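You operate a simulated robot arm through the tools that you are given. There is no shell and no other tool. Be economical: measure what you need, move in short steps, check, and stop when the job is done.

You run a simulated two-armed robot. Do the job below in one go: nothing can be reset, and whatever is moved stays where it is left.

## Task
Put the blue and white stir bars away in the jar of bars.
Fine: hold the jar with one hand while the other unscrews the lid; screw it shut at the end.

Only the result counts: the job must be done as asked and must still hold three seconds after the hand-in. Knocking over, shifting, dropping, spilling or breaking anything else fails it. Lids that push on must go on centred and level and be pressed home; caps that screw on are set level and turned clockwise until they are tight.

## Robot
Two 7-joint arms with two-finger parallel grippers on one trunk, on a base that drives. Base frame: it is fixed to the floor where the robot stands at the start and does not move with it; the origin is under the middle of the robot, x ahead of it, y to its left, z up. Lengths are in mm, angles in degrees, forces in N, time in s.
The left shoulder is at the start at [70, 133, 1176], the right one opposite. Places, roughly: beaker with the blue ring [-1250, -500, 750]; beaker with the green ring [-1500, -750, 750]; beaker with the yellow ring [-1500, -750, 750]; filter table [600, -400, 800]; jar [500, -100, 800]; large beaker [-1500, -500, 750]. Payload 1.57 kg a hand.
The TCP of each hand is the grasp point between the finger pads, 30 mm short of the fingertips. In the tool frame z runs along the fingers and y along their closing line. The gripper opens to 80 mm. The fingers are 17 mm wide and 12 mm thick; the gripper's body (40 by 82 mm) begins 80 mm behind the TCP.
Orientation is told as [roll, pitch, yaw] about the base's x, y, z axes, in that order, counted from this pose: with the fingers straight down and closing along the base's y, the tool's x points along the base's -x, its y along +y and its z along -z.

## Interface
- The arms move only by the tool arm_command. It takes "left_moves", "right_moves" or both (then of equal length, played together; a hand with none holds still); each is a list of rows, each a list of 6 numbers: the shift along the tool's x, y, z in mm, then the turn, a rotation vector about the tool's x, y, z in degrees. In form: [[x, y, z, wx, wy, wz], ...]. A call has 1 to 8 rows; each row shifts and turns the commanded pose from where the row before left it, along the tool's axes as they then stand. "left_hand" and "right_hand" are, for a hand that has rows, the finger opening in mm, from 0 to 80, set as the call begins (left out, the last holds). Rows are played at 5 a second. More than 50 mm and 8.6 degrees between two rows, or a gripper value outside its range, and nothing of the call is played. Where a pose cannot be reached the arm comes as near as it can. A force on the tool above 40 N (or 10 N above the force at the start of the call, whichever is more), or a blocked arm, ends the call early, and 0.2 s more pass. Each finger travels about 153 mm/s and halts on what it meets, pressing with about 43 N; the grip force reading is that of the motor and also rises with nothing between the fingers. The clock runs only during rows and for 0.2 s after the last one: add rows that do not move to give the fingers time. It gives the time, the measured TCP pose, the force on the tool (base axes), the opening and the grip force at its end, in the units of the frame above (readings bear some noise), with the torque about the TCP (base axes, N m) and any sound that the robot's microphone picked up, and new pictures: "show" is both (left out), scene, wrist or none (wrist: the cameras of the hands that moved).
- Cameras (640 x 400 px; columns grow to the right, rows downward): "scene" is now at [131.2, -26.9, 1393.9]; the picture's right is [-0.33, -0.94, 0.00], its down [-0.62, 0.22, -0.75] and it looks along [0.71, -0.25, -0.66] (base axes); focal length 272 px, centre (320, 200). "left" rides on the left gripper at [72, 7, -122] in its tool frame; the picture's right is [-0.09, 1.00, 0.00], its down [-0.84, -0.08, -0.54] and it looks along [-0.54, -0.05, 0.84] (tool axes); focal length 238 px, centre (320, 200). "right" rides on the right gripper at [72, -7, -122] in its tool frame; the picture's right is [0.09, 1.00, 0.00], its down [-0.84, 0.08, -0.54] and it looks along [-0.54, 0.05, 0.84] (tool axes); focal length 238 px, centre (320, 200). There is no depth. A picture from a camera that has moved, and an enlarged one, comes with that camera's place and axes in the base frame and with its lens.
- slide_trunk(by): slides the trunk up (or, below 0, down) by that many mm; the arms and the scene camera ride with it, the base frame stays. It gives what a move gives, with no picture.
- drive_base(legs): drives the robot by 1 to 6 legs, each [ahead, left, turn to the left] in mm, mm and degrees, along the robot's own axes; the way and the turn of a leg run together, so that a leg with both is an arc; at most 1500 mm and 180 degrees a leg. The arms and the cameras ride along, it lands a little off, and it stops where it bumps. It gives what a move gives, and a new picture of the scene camera.
- pan_tilt(pan, tilt): turns the head with the scene camera to pan (to the left, within 86 degrees either way) and tilt (down, from -29 to 69), counted from straight ahead of the robot. It gives what a move gives, and a new picture of the scene camera.
- close_up(camera, box): a new picture of the part [left, top, right, bottom] of that camera's present view, enlarged. The clock stands still meanwhile.
- job_done(): hands the job in; it is judged then, once.

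Work in short steps. Places have to be worked out from the pictures, the camera data and where the tool is seen: move nearer, look again, correct. Check each grasp and each placing, and mend what went wrong. You have 120 turns and 260 pictures in all, those below and enlarged ones among them. Open the grippers and draw the arms clear of the work before you hand the job in, unless the task says otherwise; then end with one line.

The tools are called after "Request:" as a command line: name --argument value ..., lists and objects as JSON in quotes. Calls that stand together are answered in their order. arm_command: Moves the arms, as the interface text tells. Its arguments: {"type":"object","properties":{"left_moves":{"type":"array","items":{"type":"array","items":{"type":"number"}}},"left_hand":{"type":"number"},"right_moves":{"type":"array","items":{"type":"array","items":{"type":"number"}}},"right_hand":{"type":"number"},"show":{"type":"string","enum":["both","scene","wrist","none"]}},"required":[]} The other tools are called the same way: slide_trunk (by) slides the trunk up or down; drive_base (legs) drives the base; pan_tilt (pan, tilt) turns the head that bears the scene camera; close_up (camera, box) takes an enlarged picture of a part of a camera's view; job_done () hands the job in.

At the start:

```text
clock: 0.0
left_eef_pos: [390.0, 2.2, 1197.1]
left_orientation: [0.0, 0.1, 0.1]
left_ft_force: [-0.2, -0.6, -1.3]
left_ft_torque: [0.01, -0.01, 0.01]
left_finger_gap: 79.9
left_grip_force: 0.0
right_eef_pos: [370.6, -391.3, 1166.2]
right_orientation: [0.0, 0.0, 0.0]
right_ft_force: [-0.1, 0.2, -0.2]
right_ft_torque: [0.0, 0.0, 0.0]
right_finger_gap: 79.8
right_grip_force: 0.1
trunk travel left (down, up): [-750.0, 190.0]
robot x, y, heading: [2.4, -1.4, -0.2]
head pan, tilt: [-19.4, 41.3]
```

scene: 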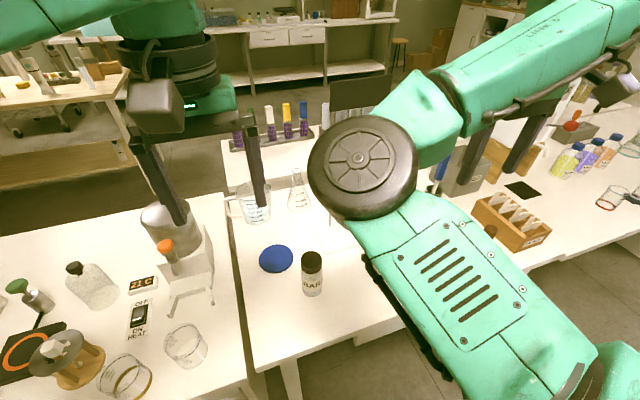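
right: 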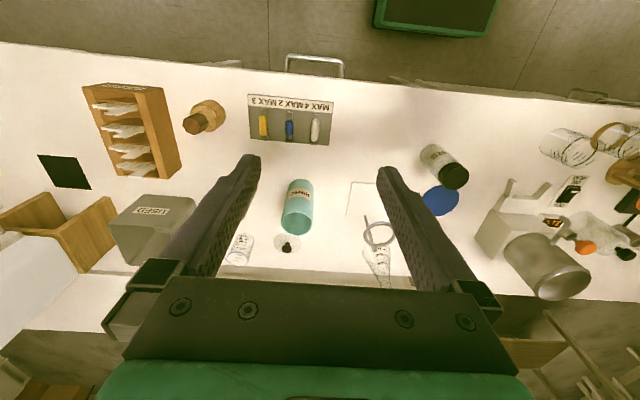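
left: 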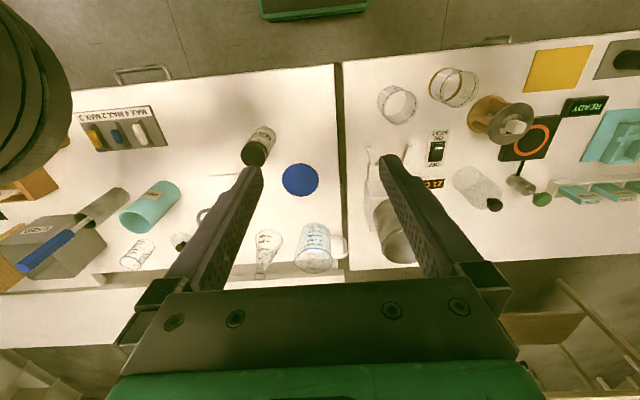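

I see a jar labelled "BARS" and a plate with a yellow, a blue and a white bar. I look closer at them.

Request:
close_up --camera "right" --box '[230, 80, 350, 155]'

Request:
close_up --camera "left" --box '[60, 80, 340, 255]'

Request:
close_up --camera "scene" --box '[220, 180, 380, 310]'

```text
5.33 times, centred on (290, 118) of right
camera zoom: at [300.0, -397.0, 1287.0], right [-0.09, 1.0, 0.0], down [0.84, 0.08, 0.54], along [0.54, 0.05, -0.84], focal length 1271 px, centre (480, 640)
```

zoom: 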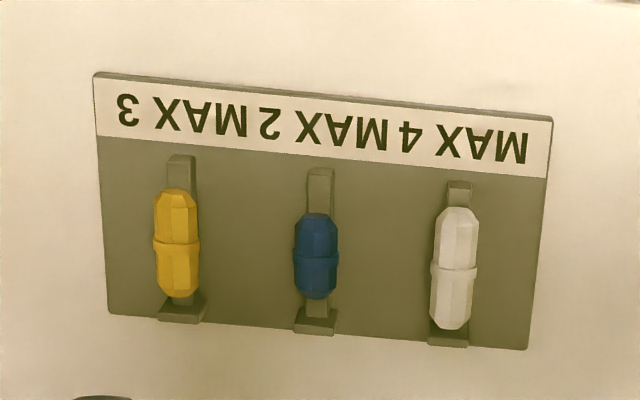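

```text
2.29 times, centred on (200, 168) of left
camera zoom: at [319.2, 10.6, 1318.7], right [0.09, 1.0, 0.0], down [0.84, -0.08, 0.54], along [0.54, -0.05, -0.84], focal length 545 px, centre (594, 274)
```

zoom: 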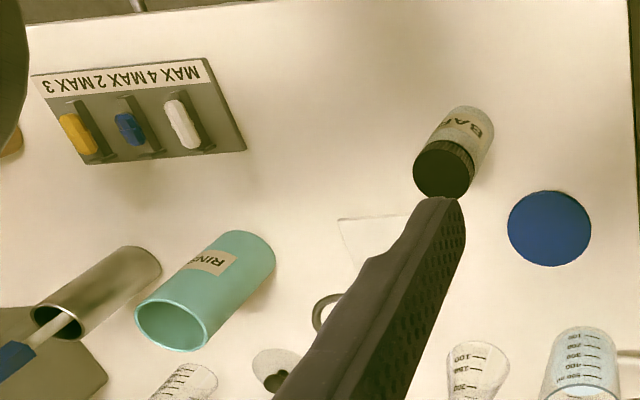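

```text
3.08 times, centred on (300, 245) of scene
camera zoom: at [131.2, -26.9, 1393.9], right [-0.33, -0.94, 0.0], down [-0.62, 0.22, -0.75], along [0.71, -0.25, -0.66], focal length 838 px, centre (382, 62)
```

zoom: 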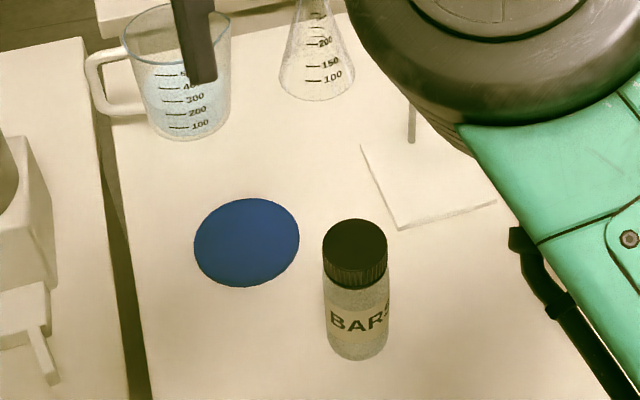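

The bars seem to lie on a plate near [440, -453]. I lower the right hand, staying a bit back, for a better look.

Request:
arm_command --right_moves '[[30, -20, 40, 0, 0, 0], [30, -20, 40, 0, 0, 0], [30, -20, 40, 0, 0, 0], [0, 0, 50, 0, 0, 0], [0, 0, 50, 0, 0, 0]]' --show "wrist"

```text
refused: row 1 steps farther than a row can; nothing moved
```

The step was too long; I use shorter rows.

Request:
arm_command --right_moves '[[25, -15, 35, 0, 0, 0], [25, -15, 35, 0, 0, 0], [25, -15, 35, 0, 0, 0], [0, -15, 45, 0, 0, 0], [0, 0, 48, 0, 0, 0], [0, 0, 0, 0, 0, 0]]' --show "wrist"

```text
clock: 1.4
left_eef_pos: [388.5, 2.0, 1197.5]
left_orientation: [-0.1, 0.0, 0.1]
left_ft_force: [-0.6, -0.4, 0.3]
left_ft_torque: [0.05, -0.02, -0.01]
left_finger_gap: 80.0
left_grip_force: 0.0
right_eef_pos: [293.7, -450.3, 966.7]
right_orientation: [-0.1, 0.0, 0.0]
right_ft_force: [-0.3, 0.8, 0.2]
right_ft_torque: [-0.02, 0.01, 0.03]
right_finger_gap: 80.2
right_grip_force: 0.0
trunk travel left (down, up): [-750.0, 190.0]
robot x, y, heading: [1.2, -1.8, 0.3]
head pan, tilt: [-19.4, 41.3]
camera right: at [223.1, -454.3, 1087.7], right [-0.09, 1.0, 0.0], down [0.84, 0.08, 0.54], along [0.54, 0.05, -0.84], focal length 238 px, centre (320, 200)
```

right: 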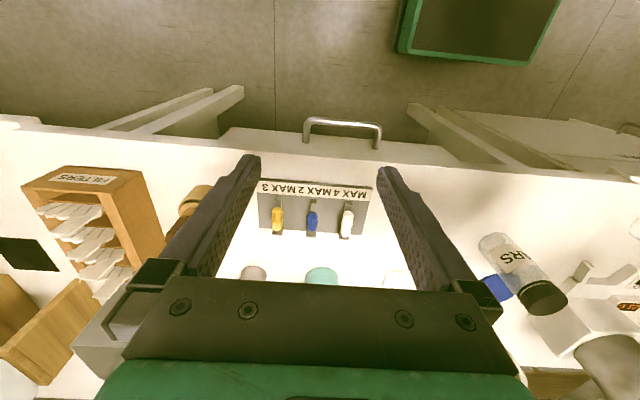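

I enlarge the plate.

Request:
close_up --camera "right" --box '[245, 165, 385, 252]'

Request:
close_up --camera "right" --box '[440, 210, 640, 335]'

```text
4.57 times, centred on (315, 208) of right
camera zoom: at [223.1, -454.3, 1087.7], right [-0.09, 1.0, 0.0], down [0.84, 0.08, 0.54], along [0.54, 0.05, -0.84], focal length 1090 px, centre (343, 161)
```

zoom: 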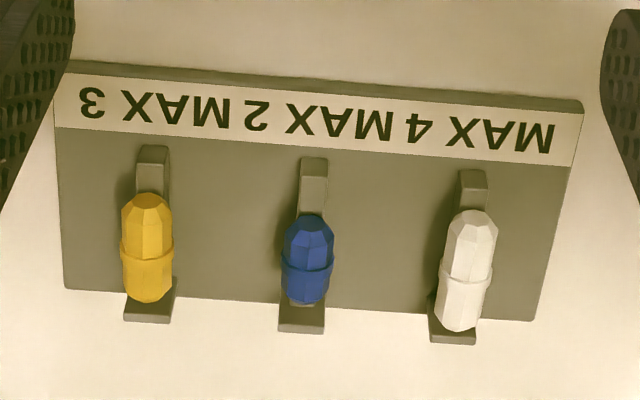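

```text
3.20 times, centred on (540, 272) of right
camera zoom: at [223.1, -454.3, 1087.7], right [-0.09, 1.0, 0.0], down [0.84, 0.08, 0.54], along [0.54, 0.05, -0.84], focal length 763 px, centre (-384, -32)
```

zoom: 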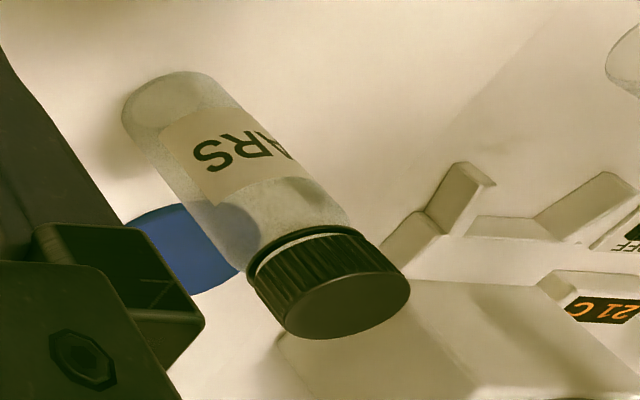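

Triangulating, the table near the jar seems to be about z 775 and the bars at about [443, -446, 807]. I take a fresh scene view aimed at the jar.

Request:
pan_tilt --pan -20 --tilt 50

```text
clock: 2.1
left_eef_pos: [389.7, 3.1, 1197.8]
left_orientation: [0.0, 0.0, 0.2]
left_ft_force: [0.4, -0.2, 0.4]
left_ft_torque: [0.0, 0.02, -0.02]
left_finger_gap: 80.0
left_grip_force: 0.0
right_eef_pos: [294.5, -449.2, 966.3]
right_orientation: [-0.1, 0.0, 0.0]
right_ft_force: [-0.1, -0.7, 0.0]
right_ft_torque: [0.0, 0.01, -0.04]
right_finger_gap: 79.8
right_grip_force: 0.1
trunk travel left (down, up): [-750.0, 190.0]
robot x, y, heading: [-3.4, 0.1, 0.2]
head pan, tilt: [-20.0, 50.0]
camera scene: at [124.1, -25.2, 1381.7], right [-0.34, -0.94, 0.0], down [-0.72, 0.26, -0.64], along [0.6, -0.22, -0.77], focal length 272 px, centre (320, 200)
```

scene: 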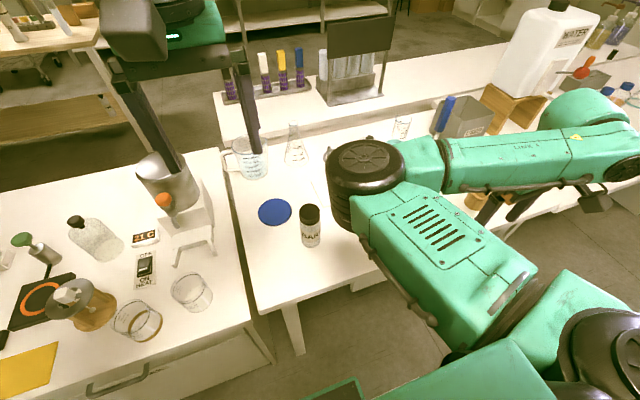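

I bring the left hand to a pose for holding the jar: yaw it -45°, then pitch it forward 60°, while lowering it.

Request:
arm_command --left_moves '[[0, 0, 30, 0, 0, 7.5], [0, 0, 30, 0, 0, 7.5], [0, 0, 30, 0, 0, 7.5], [0, 0, 30, 0, 0, 7.5], [0, 0, 30, 0, 0, 7.5], [0, 0, 30, 0, 0, 7.5]]' --show "none"

Request:
arm_command --left_moves '[[0, 0, 0, 0, -8.5, 0], [0, 0, 0, 0, -8.5, 0], [0, 0, 0, 0, -8.5, 0], [0, 0, 0, 0, -8.5, 0], [0, 0, 0, 0, -8.5, 0], [0, 0, 0, 0, -8.5, 0], [0, 0, 0, 0, -8.5, 0], [0, 0, 0, 0, 0, 0]]' --show "both"

```text
clock: 3.5
left_eef_pos: [388.2, 2.9, 1017.2]
left_orientation: [-0.1, -0.1, -45.2]
left_ft_force: [-0.2, -0.3, 0.4]
left_ft_torque: [0.02, 0.0, -0.01]
left_finger_gap: 80.0
left_grip_force: 0.0
right_eef_pos: [294.3, -448.6, 965.9]
right_orientation: [-0.1, -0.1, 0.0]
right_ft_force: [0.7, 0.0, 0.3]
right_ft_torque: [0.0, 0.02, -0.02]
right_finger_gap: 80.0
right_grip_force: 0.0
trunk travel left (down, up): [-750.0, 190.0]
robot x, y, heading: [-2.1, 0.1, 0.0]
head pan, tilt: [-20.0, 50.0]
```

```text
clock: 5.3
left_eef_pos: [389.2, 32.4, 986.0]
left_orientation: [11.9, -41.8, -55.7]
left_ft_force: [0.8, -0.6, -0.2]
left_ft_torque: [-0.01, 0.02, -0.03]
left_finger_gap: 80.1
left_grip_force: 0.1
left hand out of reach, approached as far as the arm can: row 4, 5
right_eef_pos: [295.5, -446.5, 967.0]
right_orientation: [-0.1, 0.0, 0.0]
right_ft_force: [-0.4, 0.7, 0.4]
right_ft_torque: [-0.05, 0.04, 0.0]
right_finger_gap: 79.9
right_grip_force: 0.0
trunk travel left (down, up): [-750.0, 190.0]
robot x, y, heading: [-1.5, 3.6, -0.2]
head pan, tilt: [-20.0, 50.0]
stopped in row 8 (left hand): the arm was blocked; the commanded pose is now the measured one
camera scene: at [125.9, -22.6, 1381.6], right [-0.34, -0.94, 0.0], down [-0.72, 0.26, -0.64], along [0.6, -0.22, -0.77], focal length 272 px, centre (320, 200)
camera left: at [299.6, 131.7, 1026.9], right [0.76, 0.61, 0.22], down [0.0, -0.34, 0.94], along [0.64, -0.72, -0.26], focal length 238 px, centre (320, 200)
```

scene: 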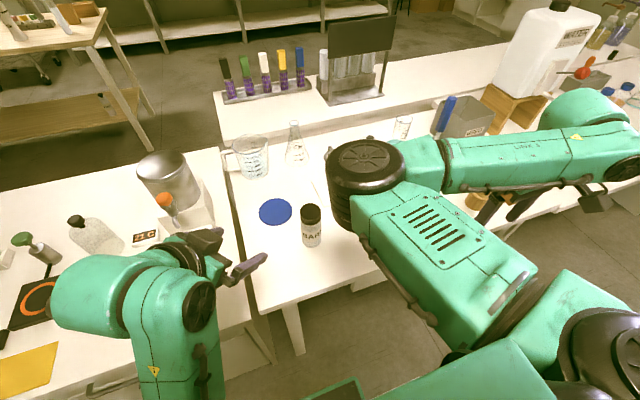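
left: 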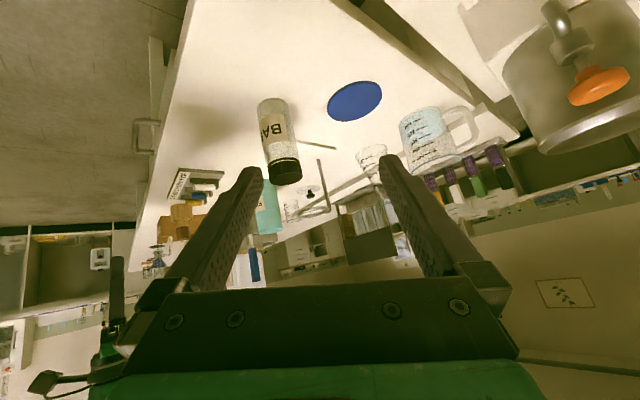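

The arm reached a limit while pitching, but the wrist camera would sit below anyway, so a 45° tilt suits better. Jar is at about [476, -128], z 775–902. I level the closing line and move toward a pre-grasp point.

Request:
arm_command --left_moves '[[-7, -23, 39, 0, 0, 0], [-7, -23, 40, 0, 0, 0], [-6, -23, 40, 0, 0, 0], [0, 0, 0, 0, 0, -6.5], [0, 0, 0, 0, 0, -6.5], [0, 0, 0, 0, 0, 0]]' --show "both"

```text
clock: 6.7
left_eef_pos: [411.6, -78.6, 901.1]
left_orientation: [0.0, -43.2, -37.9]
left_ft_force: [-0.8, 1.1, 0.2]
left_ft_torque: [0.01, 0.0, 0.01]
left_finger_gap: 80.0
left_grip_force: 0.0
right_eef_pos: [294.0, -449.5, 966.1]
right_orientation: [-0.1, 0.0, 0.0]
right_ft_force: [0.9, -0.2, -0.2]
right_ft_torque: [0.0, -0.02, -0.01]
right_finger_gap: 80.0
right_grip_force: 0.0
trunk travel left (down, up): [-750.0, 190.0]
robot x, y, heading: [2.0, -0.1, 0.1]
head pan, tilt: [-20.0, 50.0]
camera scene: at [124.2, -25.3, 1381.6], right [-0.34, -0.94, 0.0], down [-0.72, 0.26, -0.64], along [0.6, -0.22, -0.77], focal length 272 px, centre (320, 200)
camera left: at [310.0, 10.0, 940.6], right [0.66, 0.74, 0.06], down [0.14, -0.21, 0.97], along [0.73, -0.63, -0.24], focal length 238 px, centre (320, 200)
```

scene: 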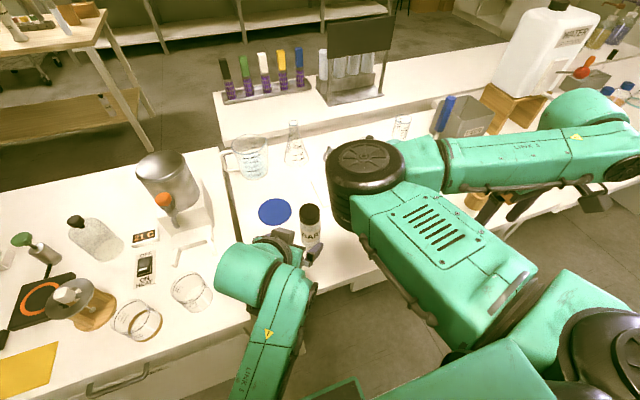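
left: 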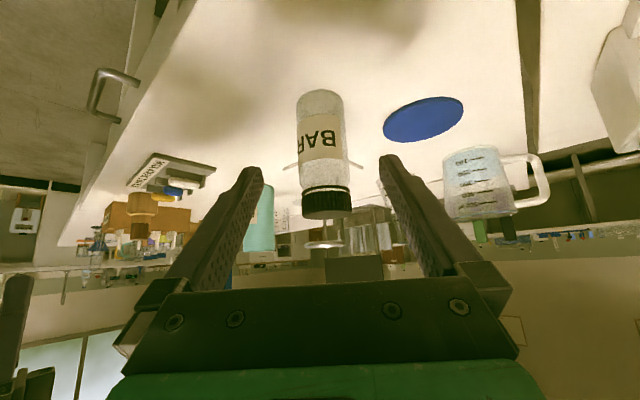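

The jar is well centred between the fingers. Estimate is [488, -135]; I advance to put the TCP near its axis at z ≈ 815, fingers open, and look.

Request:
arm_command --left_moves '[[-3, 1, 36, 0, 0, 0], [-3, 1, 36, 0, 0, 0], [-3, 1, 36, 0, 0, 0], [0, 0, 0, 0, 0, 0]]' --show "both"

```text
clock: 7.7
left_eef_pos: [469.2, -103.9, 810.0]
left_orientation: [3.3, -41.3, -39.9]
left_ft_force: [-14.7, -0.6, 30.9]
left_ft_torque: [-1.28, 0.89, -0.54]
left_finger_gap: 79.9
left_grip_force: 0.1
right_eef_pos: [288.9, -447.9, 970.3]
right_orientation: [-0.1, -0.5, -0.1]
right_ft_force: [-0.1, 0.0, 0.5]
right_ft_torque: [-0.04, 0.02, 0.02]
right_finger_gap: 80.1
right_grip_force: 0.1
trunk travel left (down, up): [-750.0, 190.0]
robot x, y, heading: [0.4, 4.3, -0.1]
head pan, tilt: [-20.0, 50.0]
camera scene: at [115.1, -23.3, 1383.0], right [-0.34, -0.94, 0.0], down [-0.72, 0.26, -0.65], along [0.61, -0.22, -0.76], focal length 272 px, centre (320, 200)
camera left: at [367.3, -16.1, 853.6], right [0.66, 0.74, 0.1], down [0.14, -0.26, 0.96], along [0.74, -0.62, -0.28], focal length 238 px, centre (320, 200)
```

scene: 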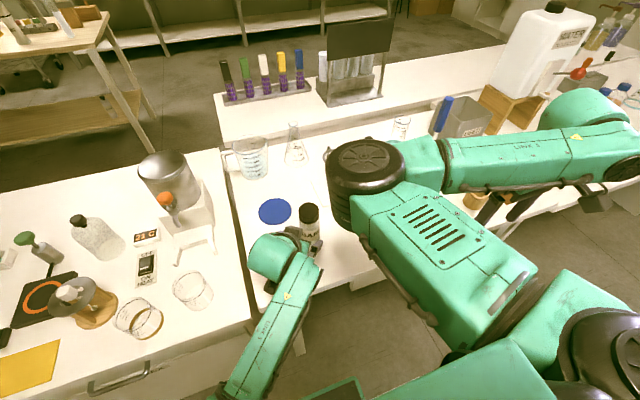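
left: 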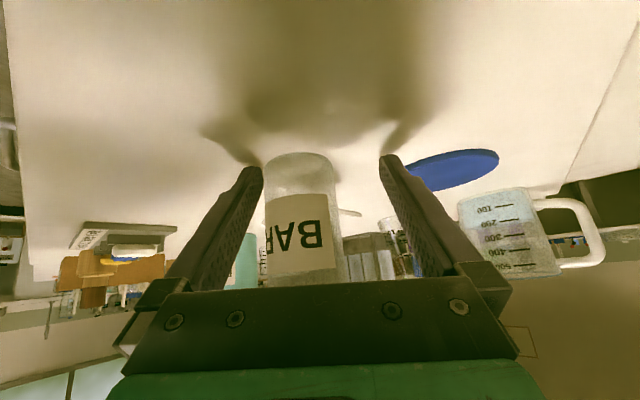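

There is a 30 N contact and the hand is off its commanded place (probably fingertips on the table, near z 782). I back off a little along the tool and recheck.

Request:
arm_command --left_moves '[[-6, -4, -12, 0, 0, 0], [-6, -4, -12, 0, 0, 0], [0, 0, 0, 0, 0, 0]]' --show "both"

```text
clock: 8.7
left_eef_pos: [472.2, -98.7, 834.0]
left_orientation: [5.1, -40.8, -40.5]
left_ft_force: [-0.1, 0.3, -1.3]
left_ft_torque: [-0.03, -0.02, -0.02]
left_finger_gap: 80.0
left_grip_force: 0.0
right_eef_pos: [295.4, -448.4, 967.0]
right_orientation: [0.0, 0.0, 0.0]
right_ft_force: [0.0, -0.6, 1.0]
right_ft_torque: [-0.01, 0.01, -0.02]
right_finger_gap: 80.0
right_grip_force: 0.0
trunk travel left (down, up): [-750.0, 190.0]
robot x, y, heading: [3.7, -0.2, -0.1]
head pan, tilt: [-20.0, 50.0]
stopped in row 3 (left hand): the arm was blocked; the commanded pose is now the measured one
camera scene: at [124.4, -25.0, 1381.6], right [-0.34, -0.94, 0.0], down [-0.72, 0.26, -0.64], along [0.6, -0.22, -0.77], focal length 272 px, centre (320, 200)
camera left: at [368.4, -13.5, 879.4], right [0.65, 0.75, 0.13], down [0.14, -0.28, 0.95], along [0.74, -0.6, -0.28], focal length 238 px, centre (320, 200)
```

scene: 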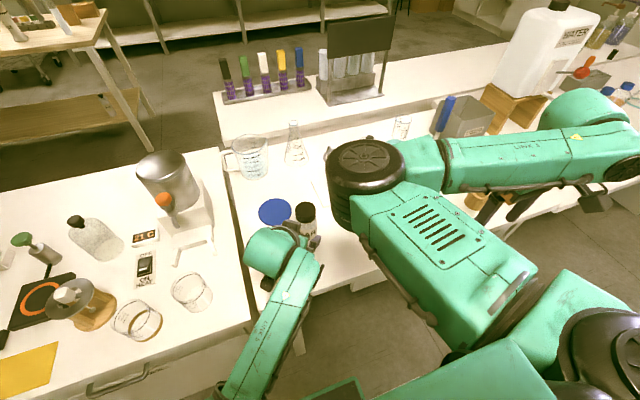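
left: 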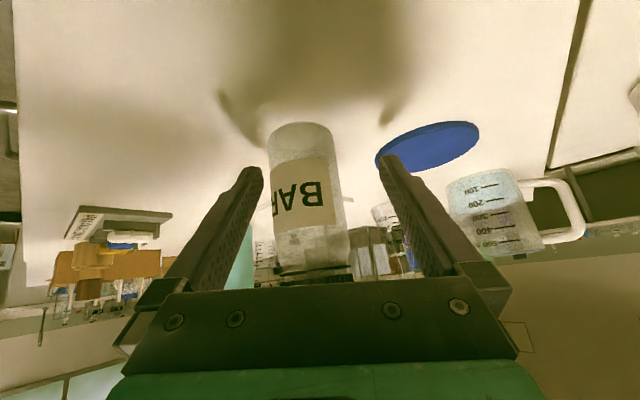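

The arm is at a joint limit here (blocked with no force). I withdraw the hand and back the base by 90 mm to give the arm room.

Request:
arm_command --left_moves '[[0, 0, -45, 0, 0, 0], [0, 0, -45, 0, 0, 0], [0, 0, -45, 0, 0, -5], [0, 0, 0, 0, 0, 0]]' --show "none"

Request:
drive_base --legs '[[-90, 0, 0]]'

```text
clock: 9.7
left_eef_pos: [396.9, -50.1, 937.9]
left_orientation: [0.3, -41.2, -33.7]
left_ft_force: [1.0, 0.1, 0.1]
left_ft_torque: [-0.01, 0.0, 0.01]
left_finger_gap: 79.9
left_grip_force: 0.0
right_eef_pos: [294.7, -449.3, 966.6]
right_orientation: [0.0, 0.0, 0.0]
right_ft_force: [0.4, -0.1, 0.0]
right_ft_torque: [0.0, 0.0, 0.04]
right_finger_gap: 79.9
right_grip_force: 0.0
trunk travel left (down, up): [-750.0, 190.0]
robot x, y, heading: [-0.3, 1.7, -0.0]
head pan, tilt: [-20.0, 50.0]
```

```text
clock: 10.8
left_eef_pos: [307.4, -50.1, 937.3]
left_orientation: [0.4, -41.3, -33.6]
left_ft_force: [0.6, -0.2, 0.6]
left_ft_torque: [-0.02, -0.02, 0.0]
left_finger_gap: 80.1
left_grip_force: 0.1
right_eef_pos: [204.6, -448.7, 965.8]
right_orientation: [0.0, 0.0, 0.1]
right_ft_force: [0.1, -0.1, -0.1]
right_ft_torque: [-0.02, 0.01, -0.06]
right_finger_gap: 80.0
right_grip_force: 0.1
trunk travel left (down, up): [-750.0, 190.0]
robot x, y, heading: [-91.7, 1.8, 0.2]
head pan, tilt: [-20.0, 50.0]
camera scene: at [34.8, -25.3, 1381.5], right [-0.34, -0.94, 0.0], down [-0.72, 0.26, -0.64], along [0.6, -0.22, -0.77], focal length 272 px, centre (320, 200)
```

scene: 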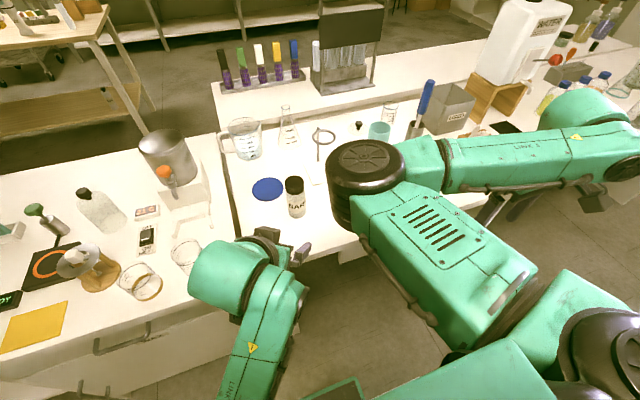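

Jar is now about [486, -131]. I move the left hand to a pre-grasp about 110 mm back along its tool axis.

Request:
arm_command --left_moves '[[-17, 8, 26.5, 0, 0, 0], [-17, 8, 26.5, 0, 0, 0], [-17, 8, 26.5, 0, 0, 0], [-17, 8, 26.5, 0, 0, 0], [0, 0, 0, 0, 0, 0]]' --show "both"

```text
clock: 12.2
left_eef_pos: [429.7, -58.6, 880.4]
left_orientation: [4.3, -38.5, -34.8]
left_ft_force: [0.3, -0.7, 0.3]
left_ft_torque: [-0.01, 0.0, 0.02]
left_finger_gap: 80.1
left_grip_force: 0.1
right_eef_pos: [205.0, -447.4, 966.2]
right_orientation: [0.0, 0.0, 0.2]
right_ft_force: [-0.1, 0.7, -0.3]
right_ft_torque: [0.02, -0.02, 0.02]
right_finger_gap: 80.1
right_grip_force: 0.2
trunk travel left (down, up): [-750.0, 190.0]
robot x, y, heading: [-88.6, 0.4, 0.1]
head pan, tilt: [-20.0, 50.0]
stopped in row 5 (left hand): the arm was blocked; the commanded pose is now the measured one
camera scene: at [34.2, -24.9, 1381.6], right [-0.34, -0.94, 0.0], down [-0.72, 0.26, -0.64], along [0.6, -0.22, -0.77], focal length 272 px, centre (320, 200)
camera left: at [320.7, 14.9, 931.0], right [0.59, 0.8, 0.12], down [0.2, -0.28, 0.94], along [0.79, -0.53, -0.32], focal length 238 px, centre (320, 200)
```

scene: 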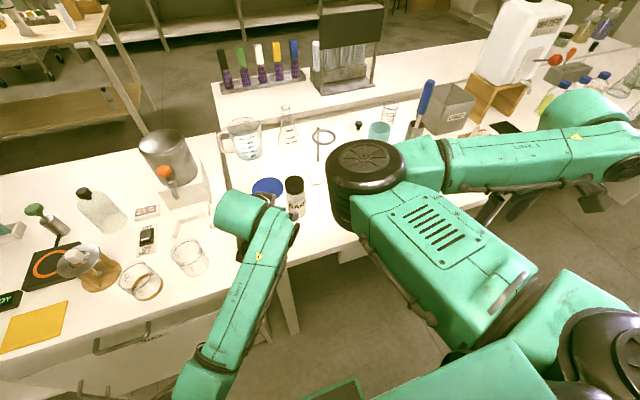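
left: 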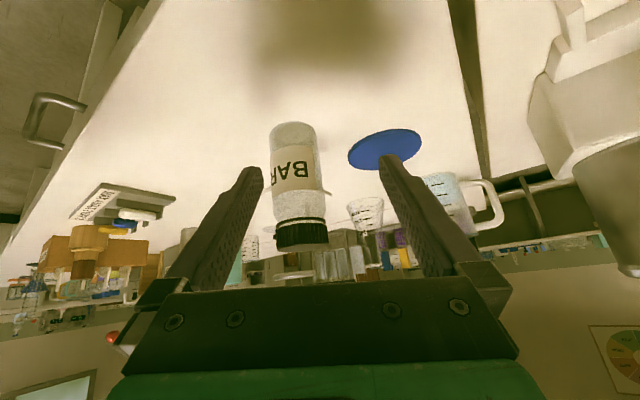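

The wrist limit again; lowering the trunk should flatten the forearm. I raise both hands first, then slide the trunk down 200 mm.

Request:
arm_command --left_moves '[[-15, 0, -38, 0, 0, 0], [-15, 0, -38, 0, 0, 0], [-15, 0, -38, 0, 0, 0], [-15, 0, -38, 0, 0, 0], [-15, 0, -38, 0, 0, 0]]' --right_moves '[[0, 0, -40, 0, 0, 0], [0, 0, -40, 0, 0, 0], [0, 0, -40, 0, 0, 0], [0, 0, -40, 0, 0, 0], [0, 0, -40, 0, 0, 0]]' --show "none"

Request:
slide_trunk --by -200

```text
clock: 13.6
left_eef_pos: [382.5, -13.5, 1060.0]
left_orientation: [8.4, -36.5, -34.8]
left_ft_force: [0.3, -0.1, -0.8]
left_ft_torque: [-0.01, -0.03, 0.01]
left_finger_gap: 80.1
left_grip_force: 0.0
right_eef_pos: [205.2, -449.8, 1166.4]
right_orientation: [-0.1, -0.1, 0.0]
right_ft_force: [0.1, -1.2, -0.5]
right_ft_torque: [0.01, 0.06, 0.02]
right_finger_gap: 80.2
right_grip_force: 0.1
trunk travel left (down, up): [-750.0, 190.0]
robot x, y, heading: [-86.7, 1.4, 0.3]
head pan, tilt: [-20.0, 50.0]
stopped in row 5 (left hand): the arm was blocked; the commanded pose is now the measured one
```

```text
clock: 15.8
left_eef_pos: [382.2, -13.5, 859.2]
left_orientation: [8.3, -36.5, -34.9]
left_ft_force: [1.0, -0.3, 0.2]
left_ft_torque: [-0.02, 0.0, -0.01]
left_finger_gap: 80.2
left_grip_force: 0.1
right_eef_pos: [205.0, -450.2, 967.8]
right_orientation: [0.0, 0.0, 0.0]
right_ft_force: [-0.1, 0.2, 1.0]
right_ft_torque: [0.02, 0.04, 0.01]
right_finger_gap: 79.9
right_grip_force: 0.1
trunk travel left (down, up): [-550.0, 390.0]
robot x, y, heading: [-89.0, 2.4, 0.0]
head pan, tilt: [-20.0, 50.0]
```

Now I level the closing line and add pitch to test the range here.

Request:
arm_command --left_moves '[[0, 0, 0, 0, 0, -5.5], [0, 0, 0, 0, 0, -5.5], [0, 0, 0, 0, -5, 0], [0, 0, 0, 0, -5, 0], [0, 0, 0, 0, 0, 0]]' --show "both"

```text
clock: 16.9
left_eef_pos: [390.8, -5.5, 880.6]
left_orientation: [3.0, -50.0, -22.3]
left_ft_force: [0.2, -0.3, -0.3]
left_ft_torque: [0.01, -0.01, 0.02]
left_finger_gap: 80.2
left_grip_force: 0.1
right_eef_pos: [204.0, -449.9, 966.9]
right_orientation: [0.0, 0.0, 0.0]
right_ft_force: [-0.8, -0.5, -0.3]
right_ft_torque: [0.0, -0.01, -0.01]
right_finger_gap: 79.8
right_grip_force: 0.0
trunk travel left (down, up): [-550.0, 390.0]
robot x, y, heading: [-90.6, -6.1, 0.3]
head pan, tilt: [-20.0, 50.0]
camera scene: at [34.0, -25.4, 1181.6], right [-0.34, -0.94, 0.0], down [-0.72, 0.26, -0.64], along [0.6, -0.22, -0.77], focal length 272 px, centre (320, 200)
camera left: at [263.8, 48.4, 903.3], right [0.4, 0.91, 0.1], down [0.08, -0.15, 0.99], along [0.92, -0.38, -0.13], focal length 238 px, centre (320, 200)
```

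scene: 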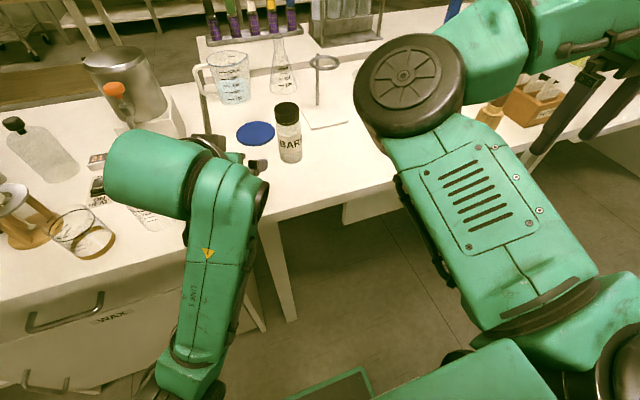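
left: 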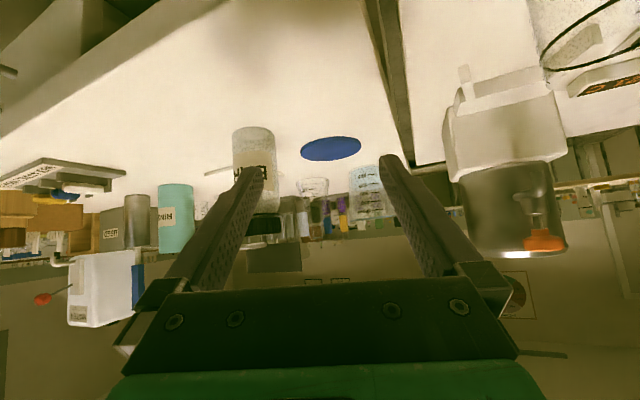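

Now pitch -50° is reached. Jar about [490, -131]. I shift to a pre-grasp 110 mm back along the tool.

Request:
arm_command --left_moves '[[-14, -27, 11.5, 0, 0, 0], [-14, -27, 11.5, 0, 0, 0], [-14, -27, 11.5, 0, 0, -2.5], [0, 0, 0, 0, 0, 0]]' --show "wrist"

```text
clock: 17.7
left_eef_pos: [419.6, -35.8, 821.7]
left_orientation: [10.7, -43.5, -23.2]
left_ft_force: [0.6, -0.3, 0.9]
left_ft_torque: [0.0, -0.04, 0.01]
left_finger_gap: 80.1
left_grip_force: 0.0
right_eef_pos: [204.6, -449.6, 967.3]
right_orientation: [0.0, 0.0, 0.0]
right_ft_force: [0.4, 0.7, -0.4]
right_ft_torque: [0.01, 0.01, 0.0]
right_finger_gap: 80.0
right_grip_force: 0.1
trunk travel left (down, up): [-550.0, 390.0]
robot x, y, heading: [-90.3, 1.2, 0.4]
head pan, tilt: [-20.0, 50.0]
stopped in row 3 (left hand): the arm was blocked; the commanded pose is now the measured one
camera left: at [291.0, 3.4, 859.2], right [0.33, 0.92, 0.2], down [0.16, -0.26, 0.95], along [0.93, -0.28, -0.23], focal length 238 px, centre (320, 200)
```

left: 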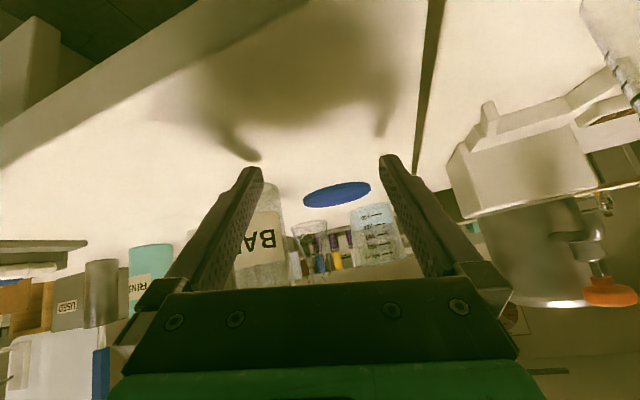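

Moving toward -y runs into a limit, so I'll put the robot square to the jar: retract the left hand, then drive 130 mm to the right.

Request:
arm_command --left_moves '[[0, 0, -45, 0, 0, 0], [0, 0, -45, 0, 0, 0], [0, 0, -45, 0, 0, 0], [0, 0, 0, 0, 0, 0]]' --show "none"

Request:
drive_base --legs '[[0, -140, 0]]'

```text
clock: 18.5
left_eef_pos: [371.2, 28.2, 878.8]
left_orientation: [24.0, -42.3, -26.6]
left_ft_force: [0.6, -0.3, 0.6]
left_ft_torque: [0.01, 0.04, 0.01]
left_finger_gap: 80.0
left_grip_force: 0.1
left hand out of reach, approached as far as the arm can: row 3
right_eef_pos: [204.5, -451.2, 966.2]
right_orientation: [0.1, 0.0, 0.0]
right_ft_force: [-0.8, -0.1, -0.1]
right_ft_torque: [0.01, 0.04, -0.01]
right_finger_gap: 79.9
right_grip_force: 0.1
trunk travel left (down, up): [-550.0, 390.0]
robot x, y, heading: [-90.2, 1.1, -0.0]
head pan, tilt: [-20.0, 50.0]
stopped in row 3 (left hand): the arm was blocked; the commanded pose is now the measured one
```

```text
clock: 19.8
left_eef_pos: [370.2, -111.5, 878.3]
left_orientation: [24.3, -42.3, -26.6]
left_ft_force: [0.0, -0.8, -0.9]
left_ft_torque: [0.01, -0.01, -0.03]
left_finger_gap: 80.0
left_grip_force: 0.1
right_eef_pos: [205.1, -589.1, 966.9]
right_orientation: [0.0, 0.0, 0.1]
right_ft_force: [0.1, -0.7, 0.1]
right_ft_torque: [-0.03, 0.0, -0.01]
right_finger_gap: 80.1
right_grip_force: 0.0
trunk travel left (down, up): [-550.0, 390.0]
robot x, y, heading: [-89.1, -135.8, 0.1]
head pan, tilt: [-20.0, 50.0]
camera scene: at [34.3, -164.8, 1181.6], right [-0.34, -0.94, 0.0], down [-0.72, 0.26, -0.64], along [0.6, -0.22, -0.77], focal length 272 px, centre (320, 200)
```

scene: 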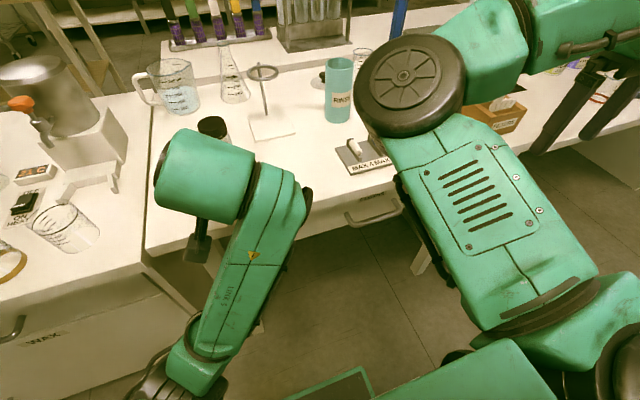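

The limit seems to be in the roll about the tool's own axis (negative side). I try rolling it the other way, +156°, which also puts the wrist camera on top of the hand.

Request:
arm_command --left_moves '[[0, 0, -10, 0, 0, 8.5], [0, 0, -10, 0, 0, 8.5], [0, 0, -10, 0, 0, 8.5], [0, 0, -10, 0, 0, 8.5], [0, 0, 0, 0, 0, 8.5], [0, 0, 0, 0, 0, 8.5], [0, 0, 0, 0, 0, 8.5], [0, 0, 0, 0, 0, 8.5]]' --show "none"

Request:
arm_command --left_moves '[[0, 0, 0, 0, 0, 8.5], [0, 0, 0, 0, 0, 8.5], [0, 0, 0, 0, 0, 8.5], [0, 0, 0, 0, 0, 8.5], [0, 0, 0, 0, 0, 8.5], [0, 0, 0, 0, 0, 8.5], [0, 0, 0, 0, 0, 8.5], [0, 0, 0, 0, 0, 8.5]]' --show "both"

```text
clock: 20.6
left_eef_pos: [369.6, -67.5, 894.3]
left_orientation: [47.4, -26.6, -48.8]
left_ft_force: [0.3, 0.1, 0.7]
left_ft_torque: [0.01, -0.02, 0.0]
left_finger_gap: 80.1
left_grip_force: 0.1
right_eef_pos: [204.9, -589.1, 968.7]
right_orientation: [0.1, -0.1, 0.1]
right_ft_force: [0.4, 0.0, 0.7]
right_ft_torque: [-0.02, 0.01, 0.0]
right_finger_gap: 79.9
right_grip_force: 0.0
trunk travel left (down, up): [-550.0, 390.0]
robot x, y, heading: [-94.2, -139.8, 0.0]
head pan, tilt: [-20.0, 50.0]
stopped in row 3 (left hand): the arm was blocked; the commanded pose is now the measured one
```

```text
clock: 22.4
left_eef_pos: [370.1, -66.2, 893.5]
left_orientation: [47.5, 26.3, -93.4]
left_ft_force: [1.0, -0.1, 0.4]
left_ft_torque: [0.0, 0.03, 0.04]
left_finger_gap: 79.9
left_grip_force: 0.0
right_eef_pos: [205.5, -587.5, 967.2]
right_orientation: [0.0, 0.0, 0.0]
right_ft_force: [0.5, 0.9, -0.3]
right_ft_torque: [0.01, -0.01, 0.02]
right_finger_gap: 80.1
right_grip_force: 0.2
trunk travel left (down, up): [-550.0, 390.0]
robot x, y, heading: [-89.5, -136.8, 0.1]
head pan, tilt: [-20.0, 50.0]
camera scene: at [34.3, -164.3, 1181.6], right [-0.34, -0.94, 0.0], down [-0.72, 0.26, -0.64], along [0.6, -0.22, -0.77], focal length 272 px, centre (320, 200)
camera left: at [287.7, -35.5, 1004.3], right [0.65, -0.45, 0.62], down [-0.5, -0.86, -0.09], along [0.57, -0.25, -0.78], focal length 238 px, centre (320, 200)
```

scene: 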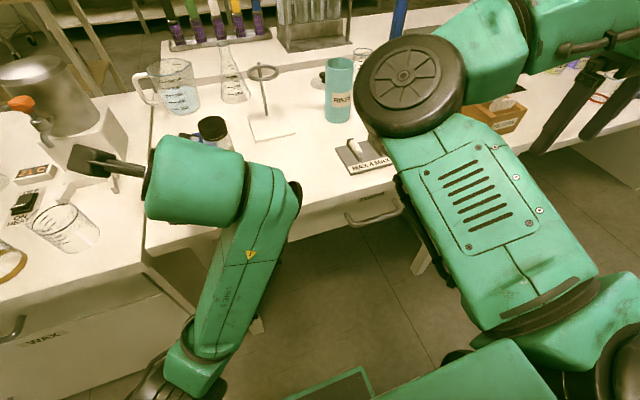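
left: 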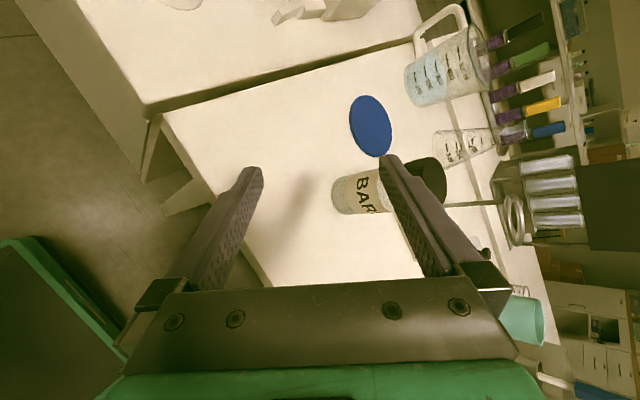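

Rolling this way works. Another +56° levels the closing line with the camera on top.

Request:
arm_command --left_moves '[[0, 0, 0, 0, 0, 8], [0, 0, 0, 0, 0, 8], [0, 0, 0, 0, 0, 8], [0, 0, 0, 0, 0, 8], [0, 0, 0, 0, 0, 8], [0, 0, 0, 0, 0, 8], [0, 0, 0, 0, 0, 8], [0, 0, 0, 0, 0, 0]]' --show "both"

```text
clock: 24.1
left_eef_pos: [369.6, -67.2, 894.8]
left_orientation: [0.2, 52.7, -161.1]
left_ft_force: [-0.7, 0.5, -0.1]
left_ft_torque: [0.02, 0.0, -0.01]
left_finger_gap: 80.0
left_grip_force: 0.0
right_eef_pos: [206.3, -588.8, 966.4]
right_orientation: [0.1, 0.0, 0.1]
right_ft_force: [-0.6, 1.0, 0.4]
right_ft_torque: [0.02, 0.01, -0.03]
right_finger_gap: 80.1
right_grip_force: 0.1
trunk travel left (down, up): [-550.0, 390.0]
robot x, y, heading: [-89.9, -143.8, 0.3]
head pan, tilt: [-20.0, 50.0]
camera scene: at [34.3, -164.3, 1181.6], right [-0.34, -0.94, 0.0], down [-0.72, 0.26, -0.64], along [0.6, -0.22, -0.77], focal length 272 px, centre (320, 200)
camera left: at [322.9, -89.5, 1024.9], right [0.27, -0.96, -0.07], down [-0.91, -0.23, -0.34], along [0.31, 0.16, -0.94], focal length 238 px, centre (320, 200)
```

scene: 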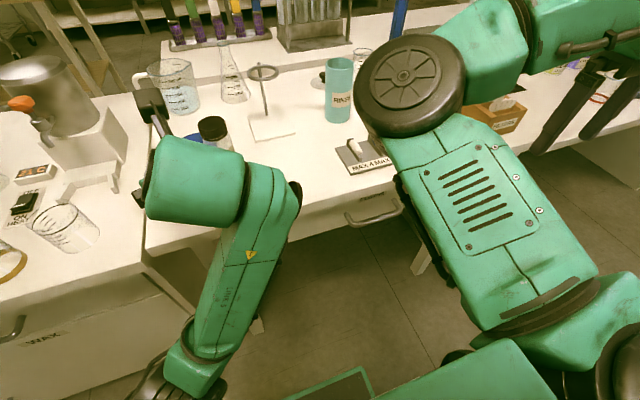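
left: 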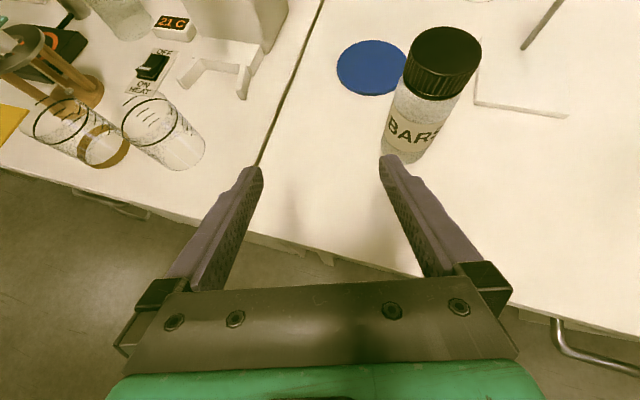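

Camera is now on top and the closing line is level. I turn the bearing about 29° to the right and shift to the pre-grasp.

Request:
arm_command --left_moves '[[0, 0, 0, -5.8, 0, 4.4], [0, 0, 0, -5.8, 0, 4.4], [0, 0, 0, -5.8, 0, 4.4], [0, 0, 0, -5.8, 0, 4.4], [8.6, 21, 18, 0, 0, 0], [8.6, 21, 18, 0, 0, 0], [0, 0, 0, 0, 0, 0]]' --show "both"

```text
clock: 25.8
left_eef_pos: [398.5, -117.4, 886.4]
left_orientation: [0.8, 52.9, 170.3]
left_ft_force: [-0.3, -0.3, 0.4]
left_ft_torque: [0.03, -0.01, -0.01]
left_finger_gap: 80.2
left_grip_force: 0.1
right_eef_pos: [206.2, -587.8, 967.7]
right_orientation: [0.1, 0.0, 0.1]
right_ft_force: [-0.2, 0.2, 0.4]
right_ft_torque: [0.0, 0.0, 0.0]
right_finger_gap: 80.2
right_grip_force: 0.0
trunk travel left (down, up): [-550.0, 390.0]
robot x, y, heading: [-91.4, -142.4, -0.1]
head pan, tilt: [-20.0, 50.0]
camera scene: at [34.0, -164.1, 1181.7], right [-0.34, -0.94, 0.0], down [-0.72, 0.26, -0.64], along [0.6, -0.22, -0.77], focal length 272 px, centre (320, 200)
camera left: at [346.7, -112.0, 1016.2], right [-0.23, -0.97, -0.06], down [-0.91, 0.24, -0.34], along [0.35, -0.02, -0.94], focal length 238 px, centre (320, 200)
```

scene: 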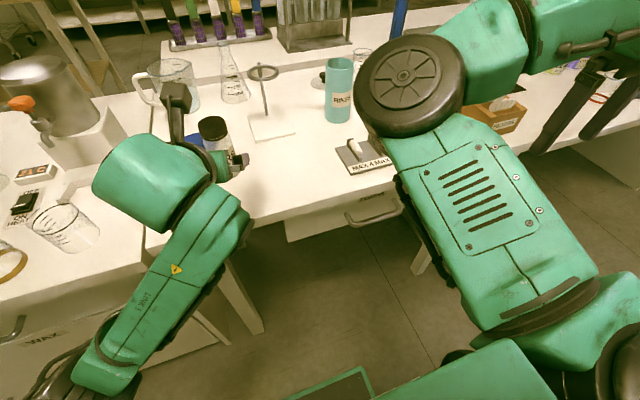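
left: 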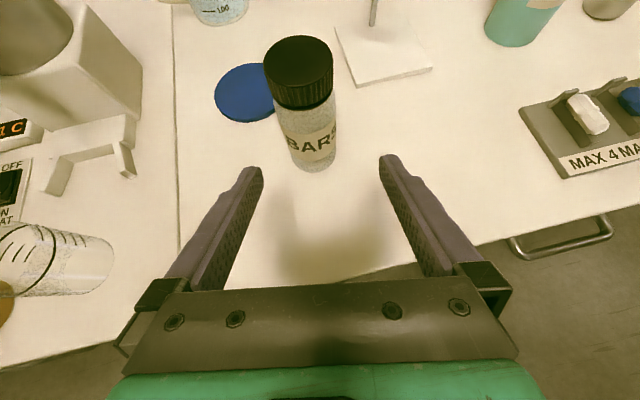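

Superb view: jar at about [485, -123]. I advance half-way with a 9 mm lateral correction.

Request:
arm_command --left_moves '[[0, -9, 20, 0, 0, 0], [0, 0, 40, 0, 0, 0], [0, 0, 0, 0, 0, 0]]' --show "wrist"

```text
clock: 26.6
left_eef_pos: [449.0, -117.6, 848.7]
left_orientation: [0.7, 52.9, 170.2]
left_ft_force: [-0.3, 0.7, 1.0]
left_ft_torque: [0.0, -0.05, 0.01]
left_finger_gap: 79.9
left_grip_force: 0.1
right_eef_pos: [204.6, -588.5, 967.4]
right_orientation: [-0.1, 0.1, 0.0]
right_ft_force: [0.2, -0.7, 0.3]
right_ft_torque: [-0.03, -0.02, 0.04]
right_finger_gap: 79.9
right_grip_force: 0.1
trunk travel left (down, up): [-550.0, 390.0]
robot x, y, heading: [-89.8, -139.8, 0.1]
head pan, tilt: [-20.0, 50.0]
camera left: at [395.7, -112.6, 980.1], right [-0.23, -0.97, -0.07], down [-0.91, 0.24, -0.34], along [0.35, -0.02, -0.94], focal length 238 px, centre (320, 200)
```

left: 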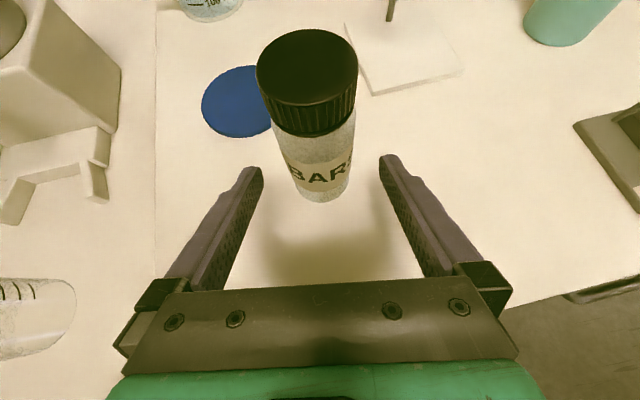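

Still aligned (jar [485, -122]). I advance the last 45 mm and then close the left hand on the body.

Request:
arm_command --left_moves '[[0, -1, 22, 0, 0, 0], [0, 0, 23, 0, 0, 0], [0, 0, 0, 0, 0, 0]]' --show "wrist"

```text
clock: 27.4
left_eef_pos: [484.8, -122.7, 824.9]
left_orientation: [0.7, 52.9, 170.1]
left_ft_force: [0.3, 0.4, 0.2]
left_ft_torque: [-0.01, 0.01, 0.01]
left_finger_gap: 79.9
left_grip_force: 0.0
right_eef_pos: [205.2, -588.6, 968.0]
right_orientation: [0.0, 0.0, 0.1]
right_ft_force: [0.4, 0.2, 1.0]
right_ft_torque: [-0.01, -0.02, 0.0]
right_finger_gap: 80.0
right_grip_force: 0.0
trunk travel left (down, up): [-550.0, 390.0]
robot x, y, heading: [-88.1, -138.8, -0.0]
head pan, tilt: [-20.0, 50.0]
camera left: at [431.7, -118.0, 954.8], right [-0.23, -0.97, -0.07], down [-0.91, 0.24, -0.34], along [0.35, -0.02, -0.94], focal length 238 px, centre (320, 200)
```

left: 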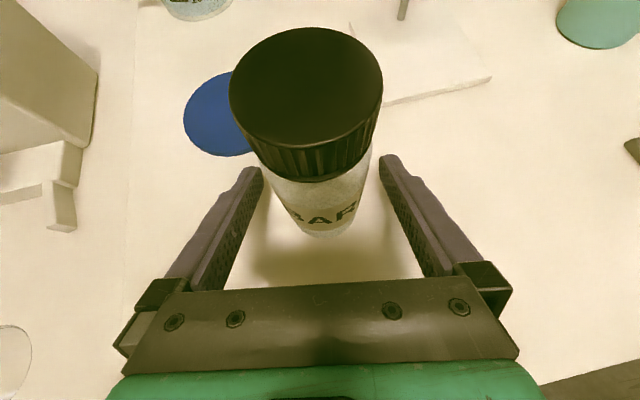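

The left camera would be in the way of the right hand above the lid, so I pitch the left hand flatter by 22° about the TCP before closing.

Request:
arm_command --left_moves '[[0, 0, 0, 0, 5.5, 0], [0, 0, 0, 0, 5.5, 0], [0, 0, 0, 0, 5.5, 0], [0, 0, 0, 0, 5.5, 0], [0, 0, 0, 0, 0, 0]]' --show "both"

```text
clock: 28.6
left_eef_pos: [483.5, -124.1, 823.8]
left_orientation: [1.9, 74.8, 171.3]
left_ft_force: [-0.1, -0.3, 0.8]
left_ft_torque: [0.0, 0.0, 0.01]
left_finger_gap: 80.1
left_grip_force: 0.0
right_eef_pos: [205.4, -587.2, 967.4]
right_orientation: [-0.1, 0.0, 0.0]
right_ft_force: [0.5, 0.2, 0.3]
right_ft_torque: [-0.02, -0.01, -0.02]
right_finger_gap: 80.2
right_grip_force: 0.0
trunk travel left (down, up): [-550.0, 390.0]
robot x, y, heading: [-90.5, -136.8, 0.1]
head pan, tilt: [-20.0, 50.0]
camera scene: at [34.4, -164.3, 1181.6], right [-0.34, -0.94, 0.0], down [-0.72, 0.26, -0.64], along [0.6, -0.22, -0.77], focal length 272 px, centre (320, 200)
camera left: at [387.2, -110.3, 924.3], right [-0.2, -0.98, -0.08], down [-0.72, 0.2, -0.67], along [0.67, -0.08, -0.74], focal length 238 px, centre (320, 200)
```

scene: 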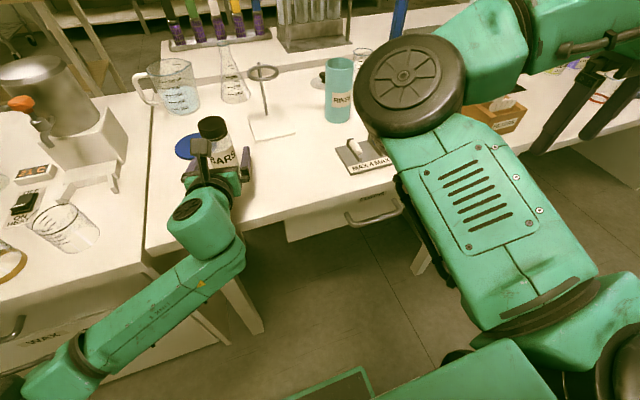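
left: 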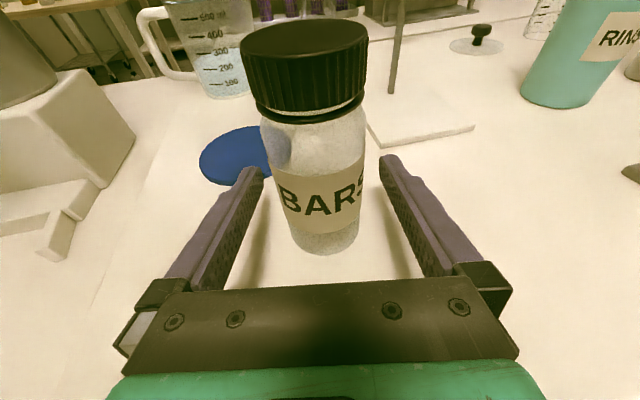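

Good pose now. I close the left hand on the jar body.

Request:
arm_command --left_moves '[[0, 0, 0, 0, 0, 0], [0, 0, 0, 0, 0, 0], [0, 0, 0, 0, 0, 0]]' --left_hand 0 --show "wrist"

```text
clock: 29.4
left_eef_pos: [484.9, -123.9, 822.9]
left_orientation: [1.7, 74.8, 171.5]
left_ft_force: [0.0, 0.3, -0.2]
left_ft_torque: [0.01, 0.03, -0.01]
left_finger_gap: 47.2
left_grip_force: 42.8
right_eef_pos: [206.0, -587.9, 968.3]
right_orientation: [0.0, -0.1, 0.1]
right_ft_force: [0.2, 0.3, 0.3]
right_ft_torque: [0.01, -0.02, 0.02]
right_finger_gap: 80.4
right_grip_force: 0.0
trunk travel left (down, up): [-550.0, 390.0]
robot x, y, heading: [-89.7, -135.7, 0.2]
head pan, tilt: [-20.0, 50.0]
camera left: at [387.5, -110.2, 924.4], right [-0.2, -0.98, -0.08], down [-0.72, 0.2, -0.67], along [0.67, -0.08, -0.74], focal length 238 px, centre (320, 200)
```

left: 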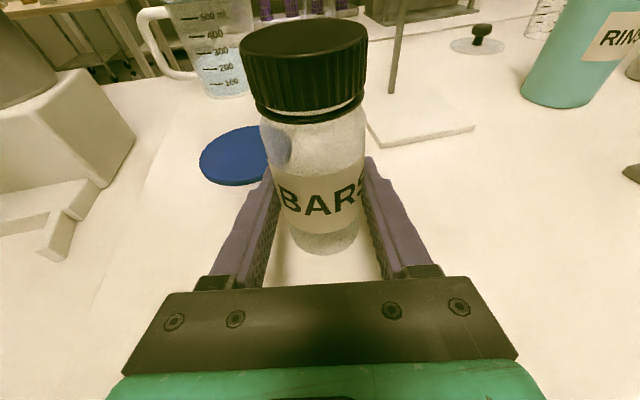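

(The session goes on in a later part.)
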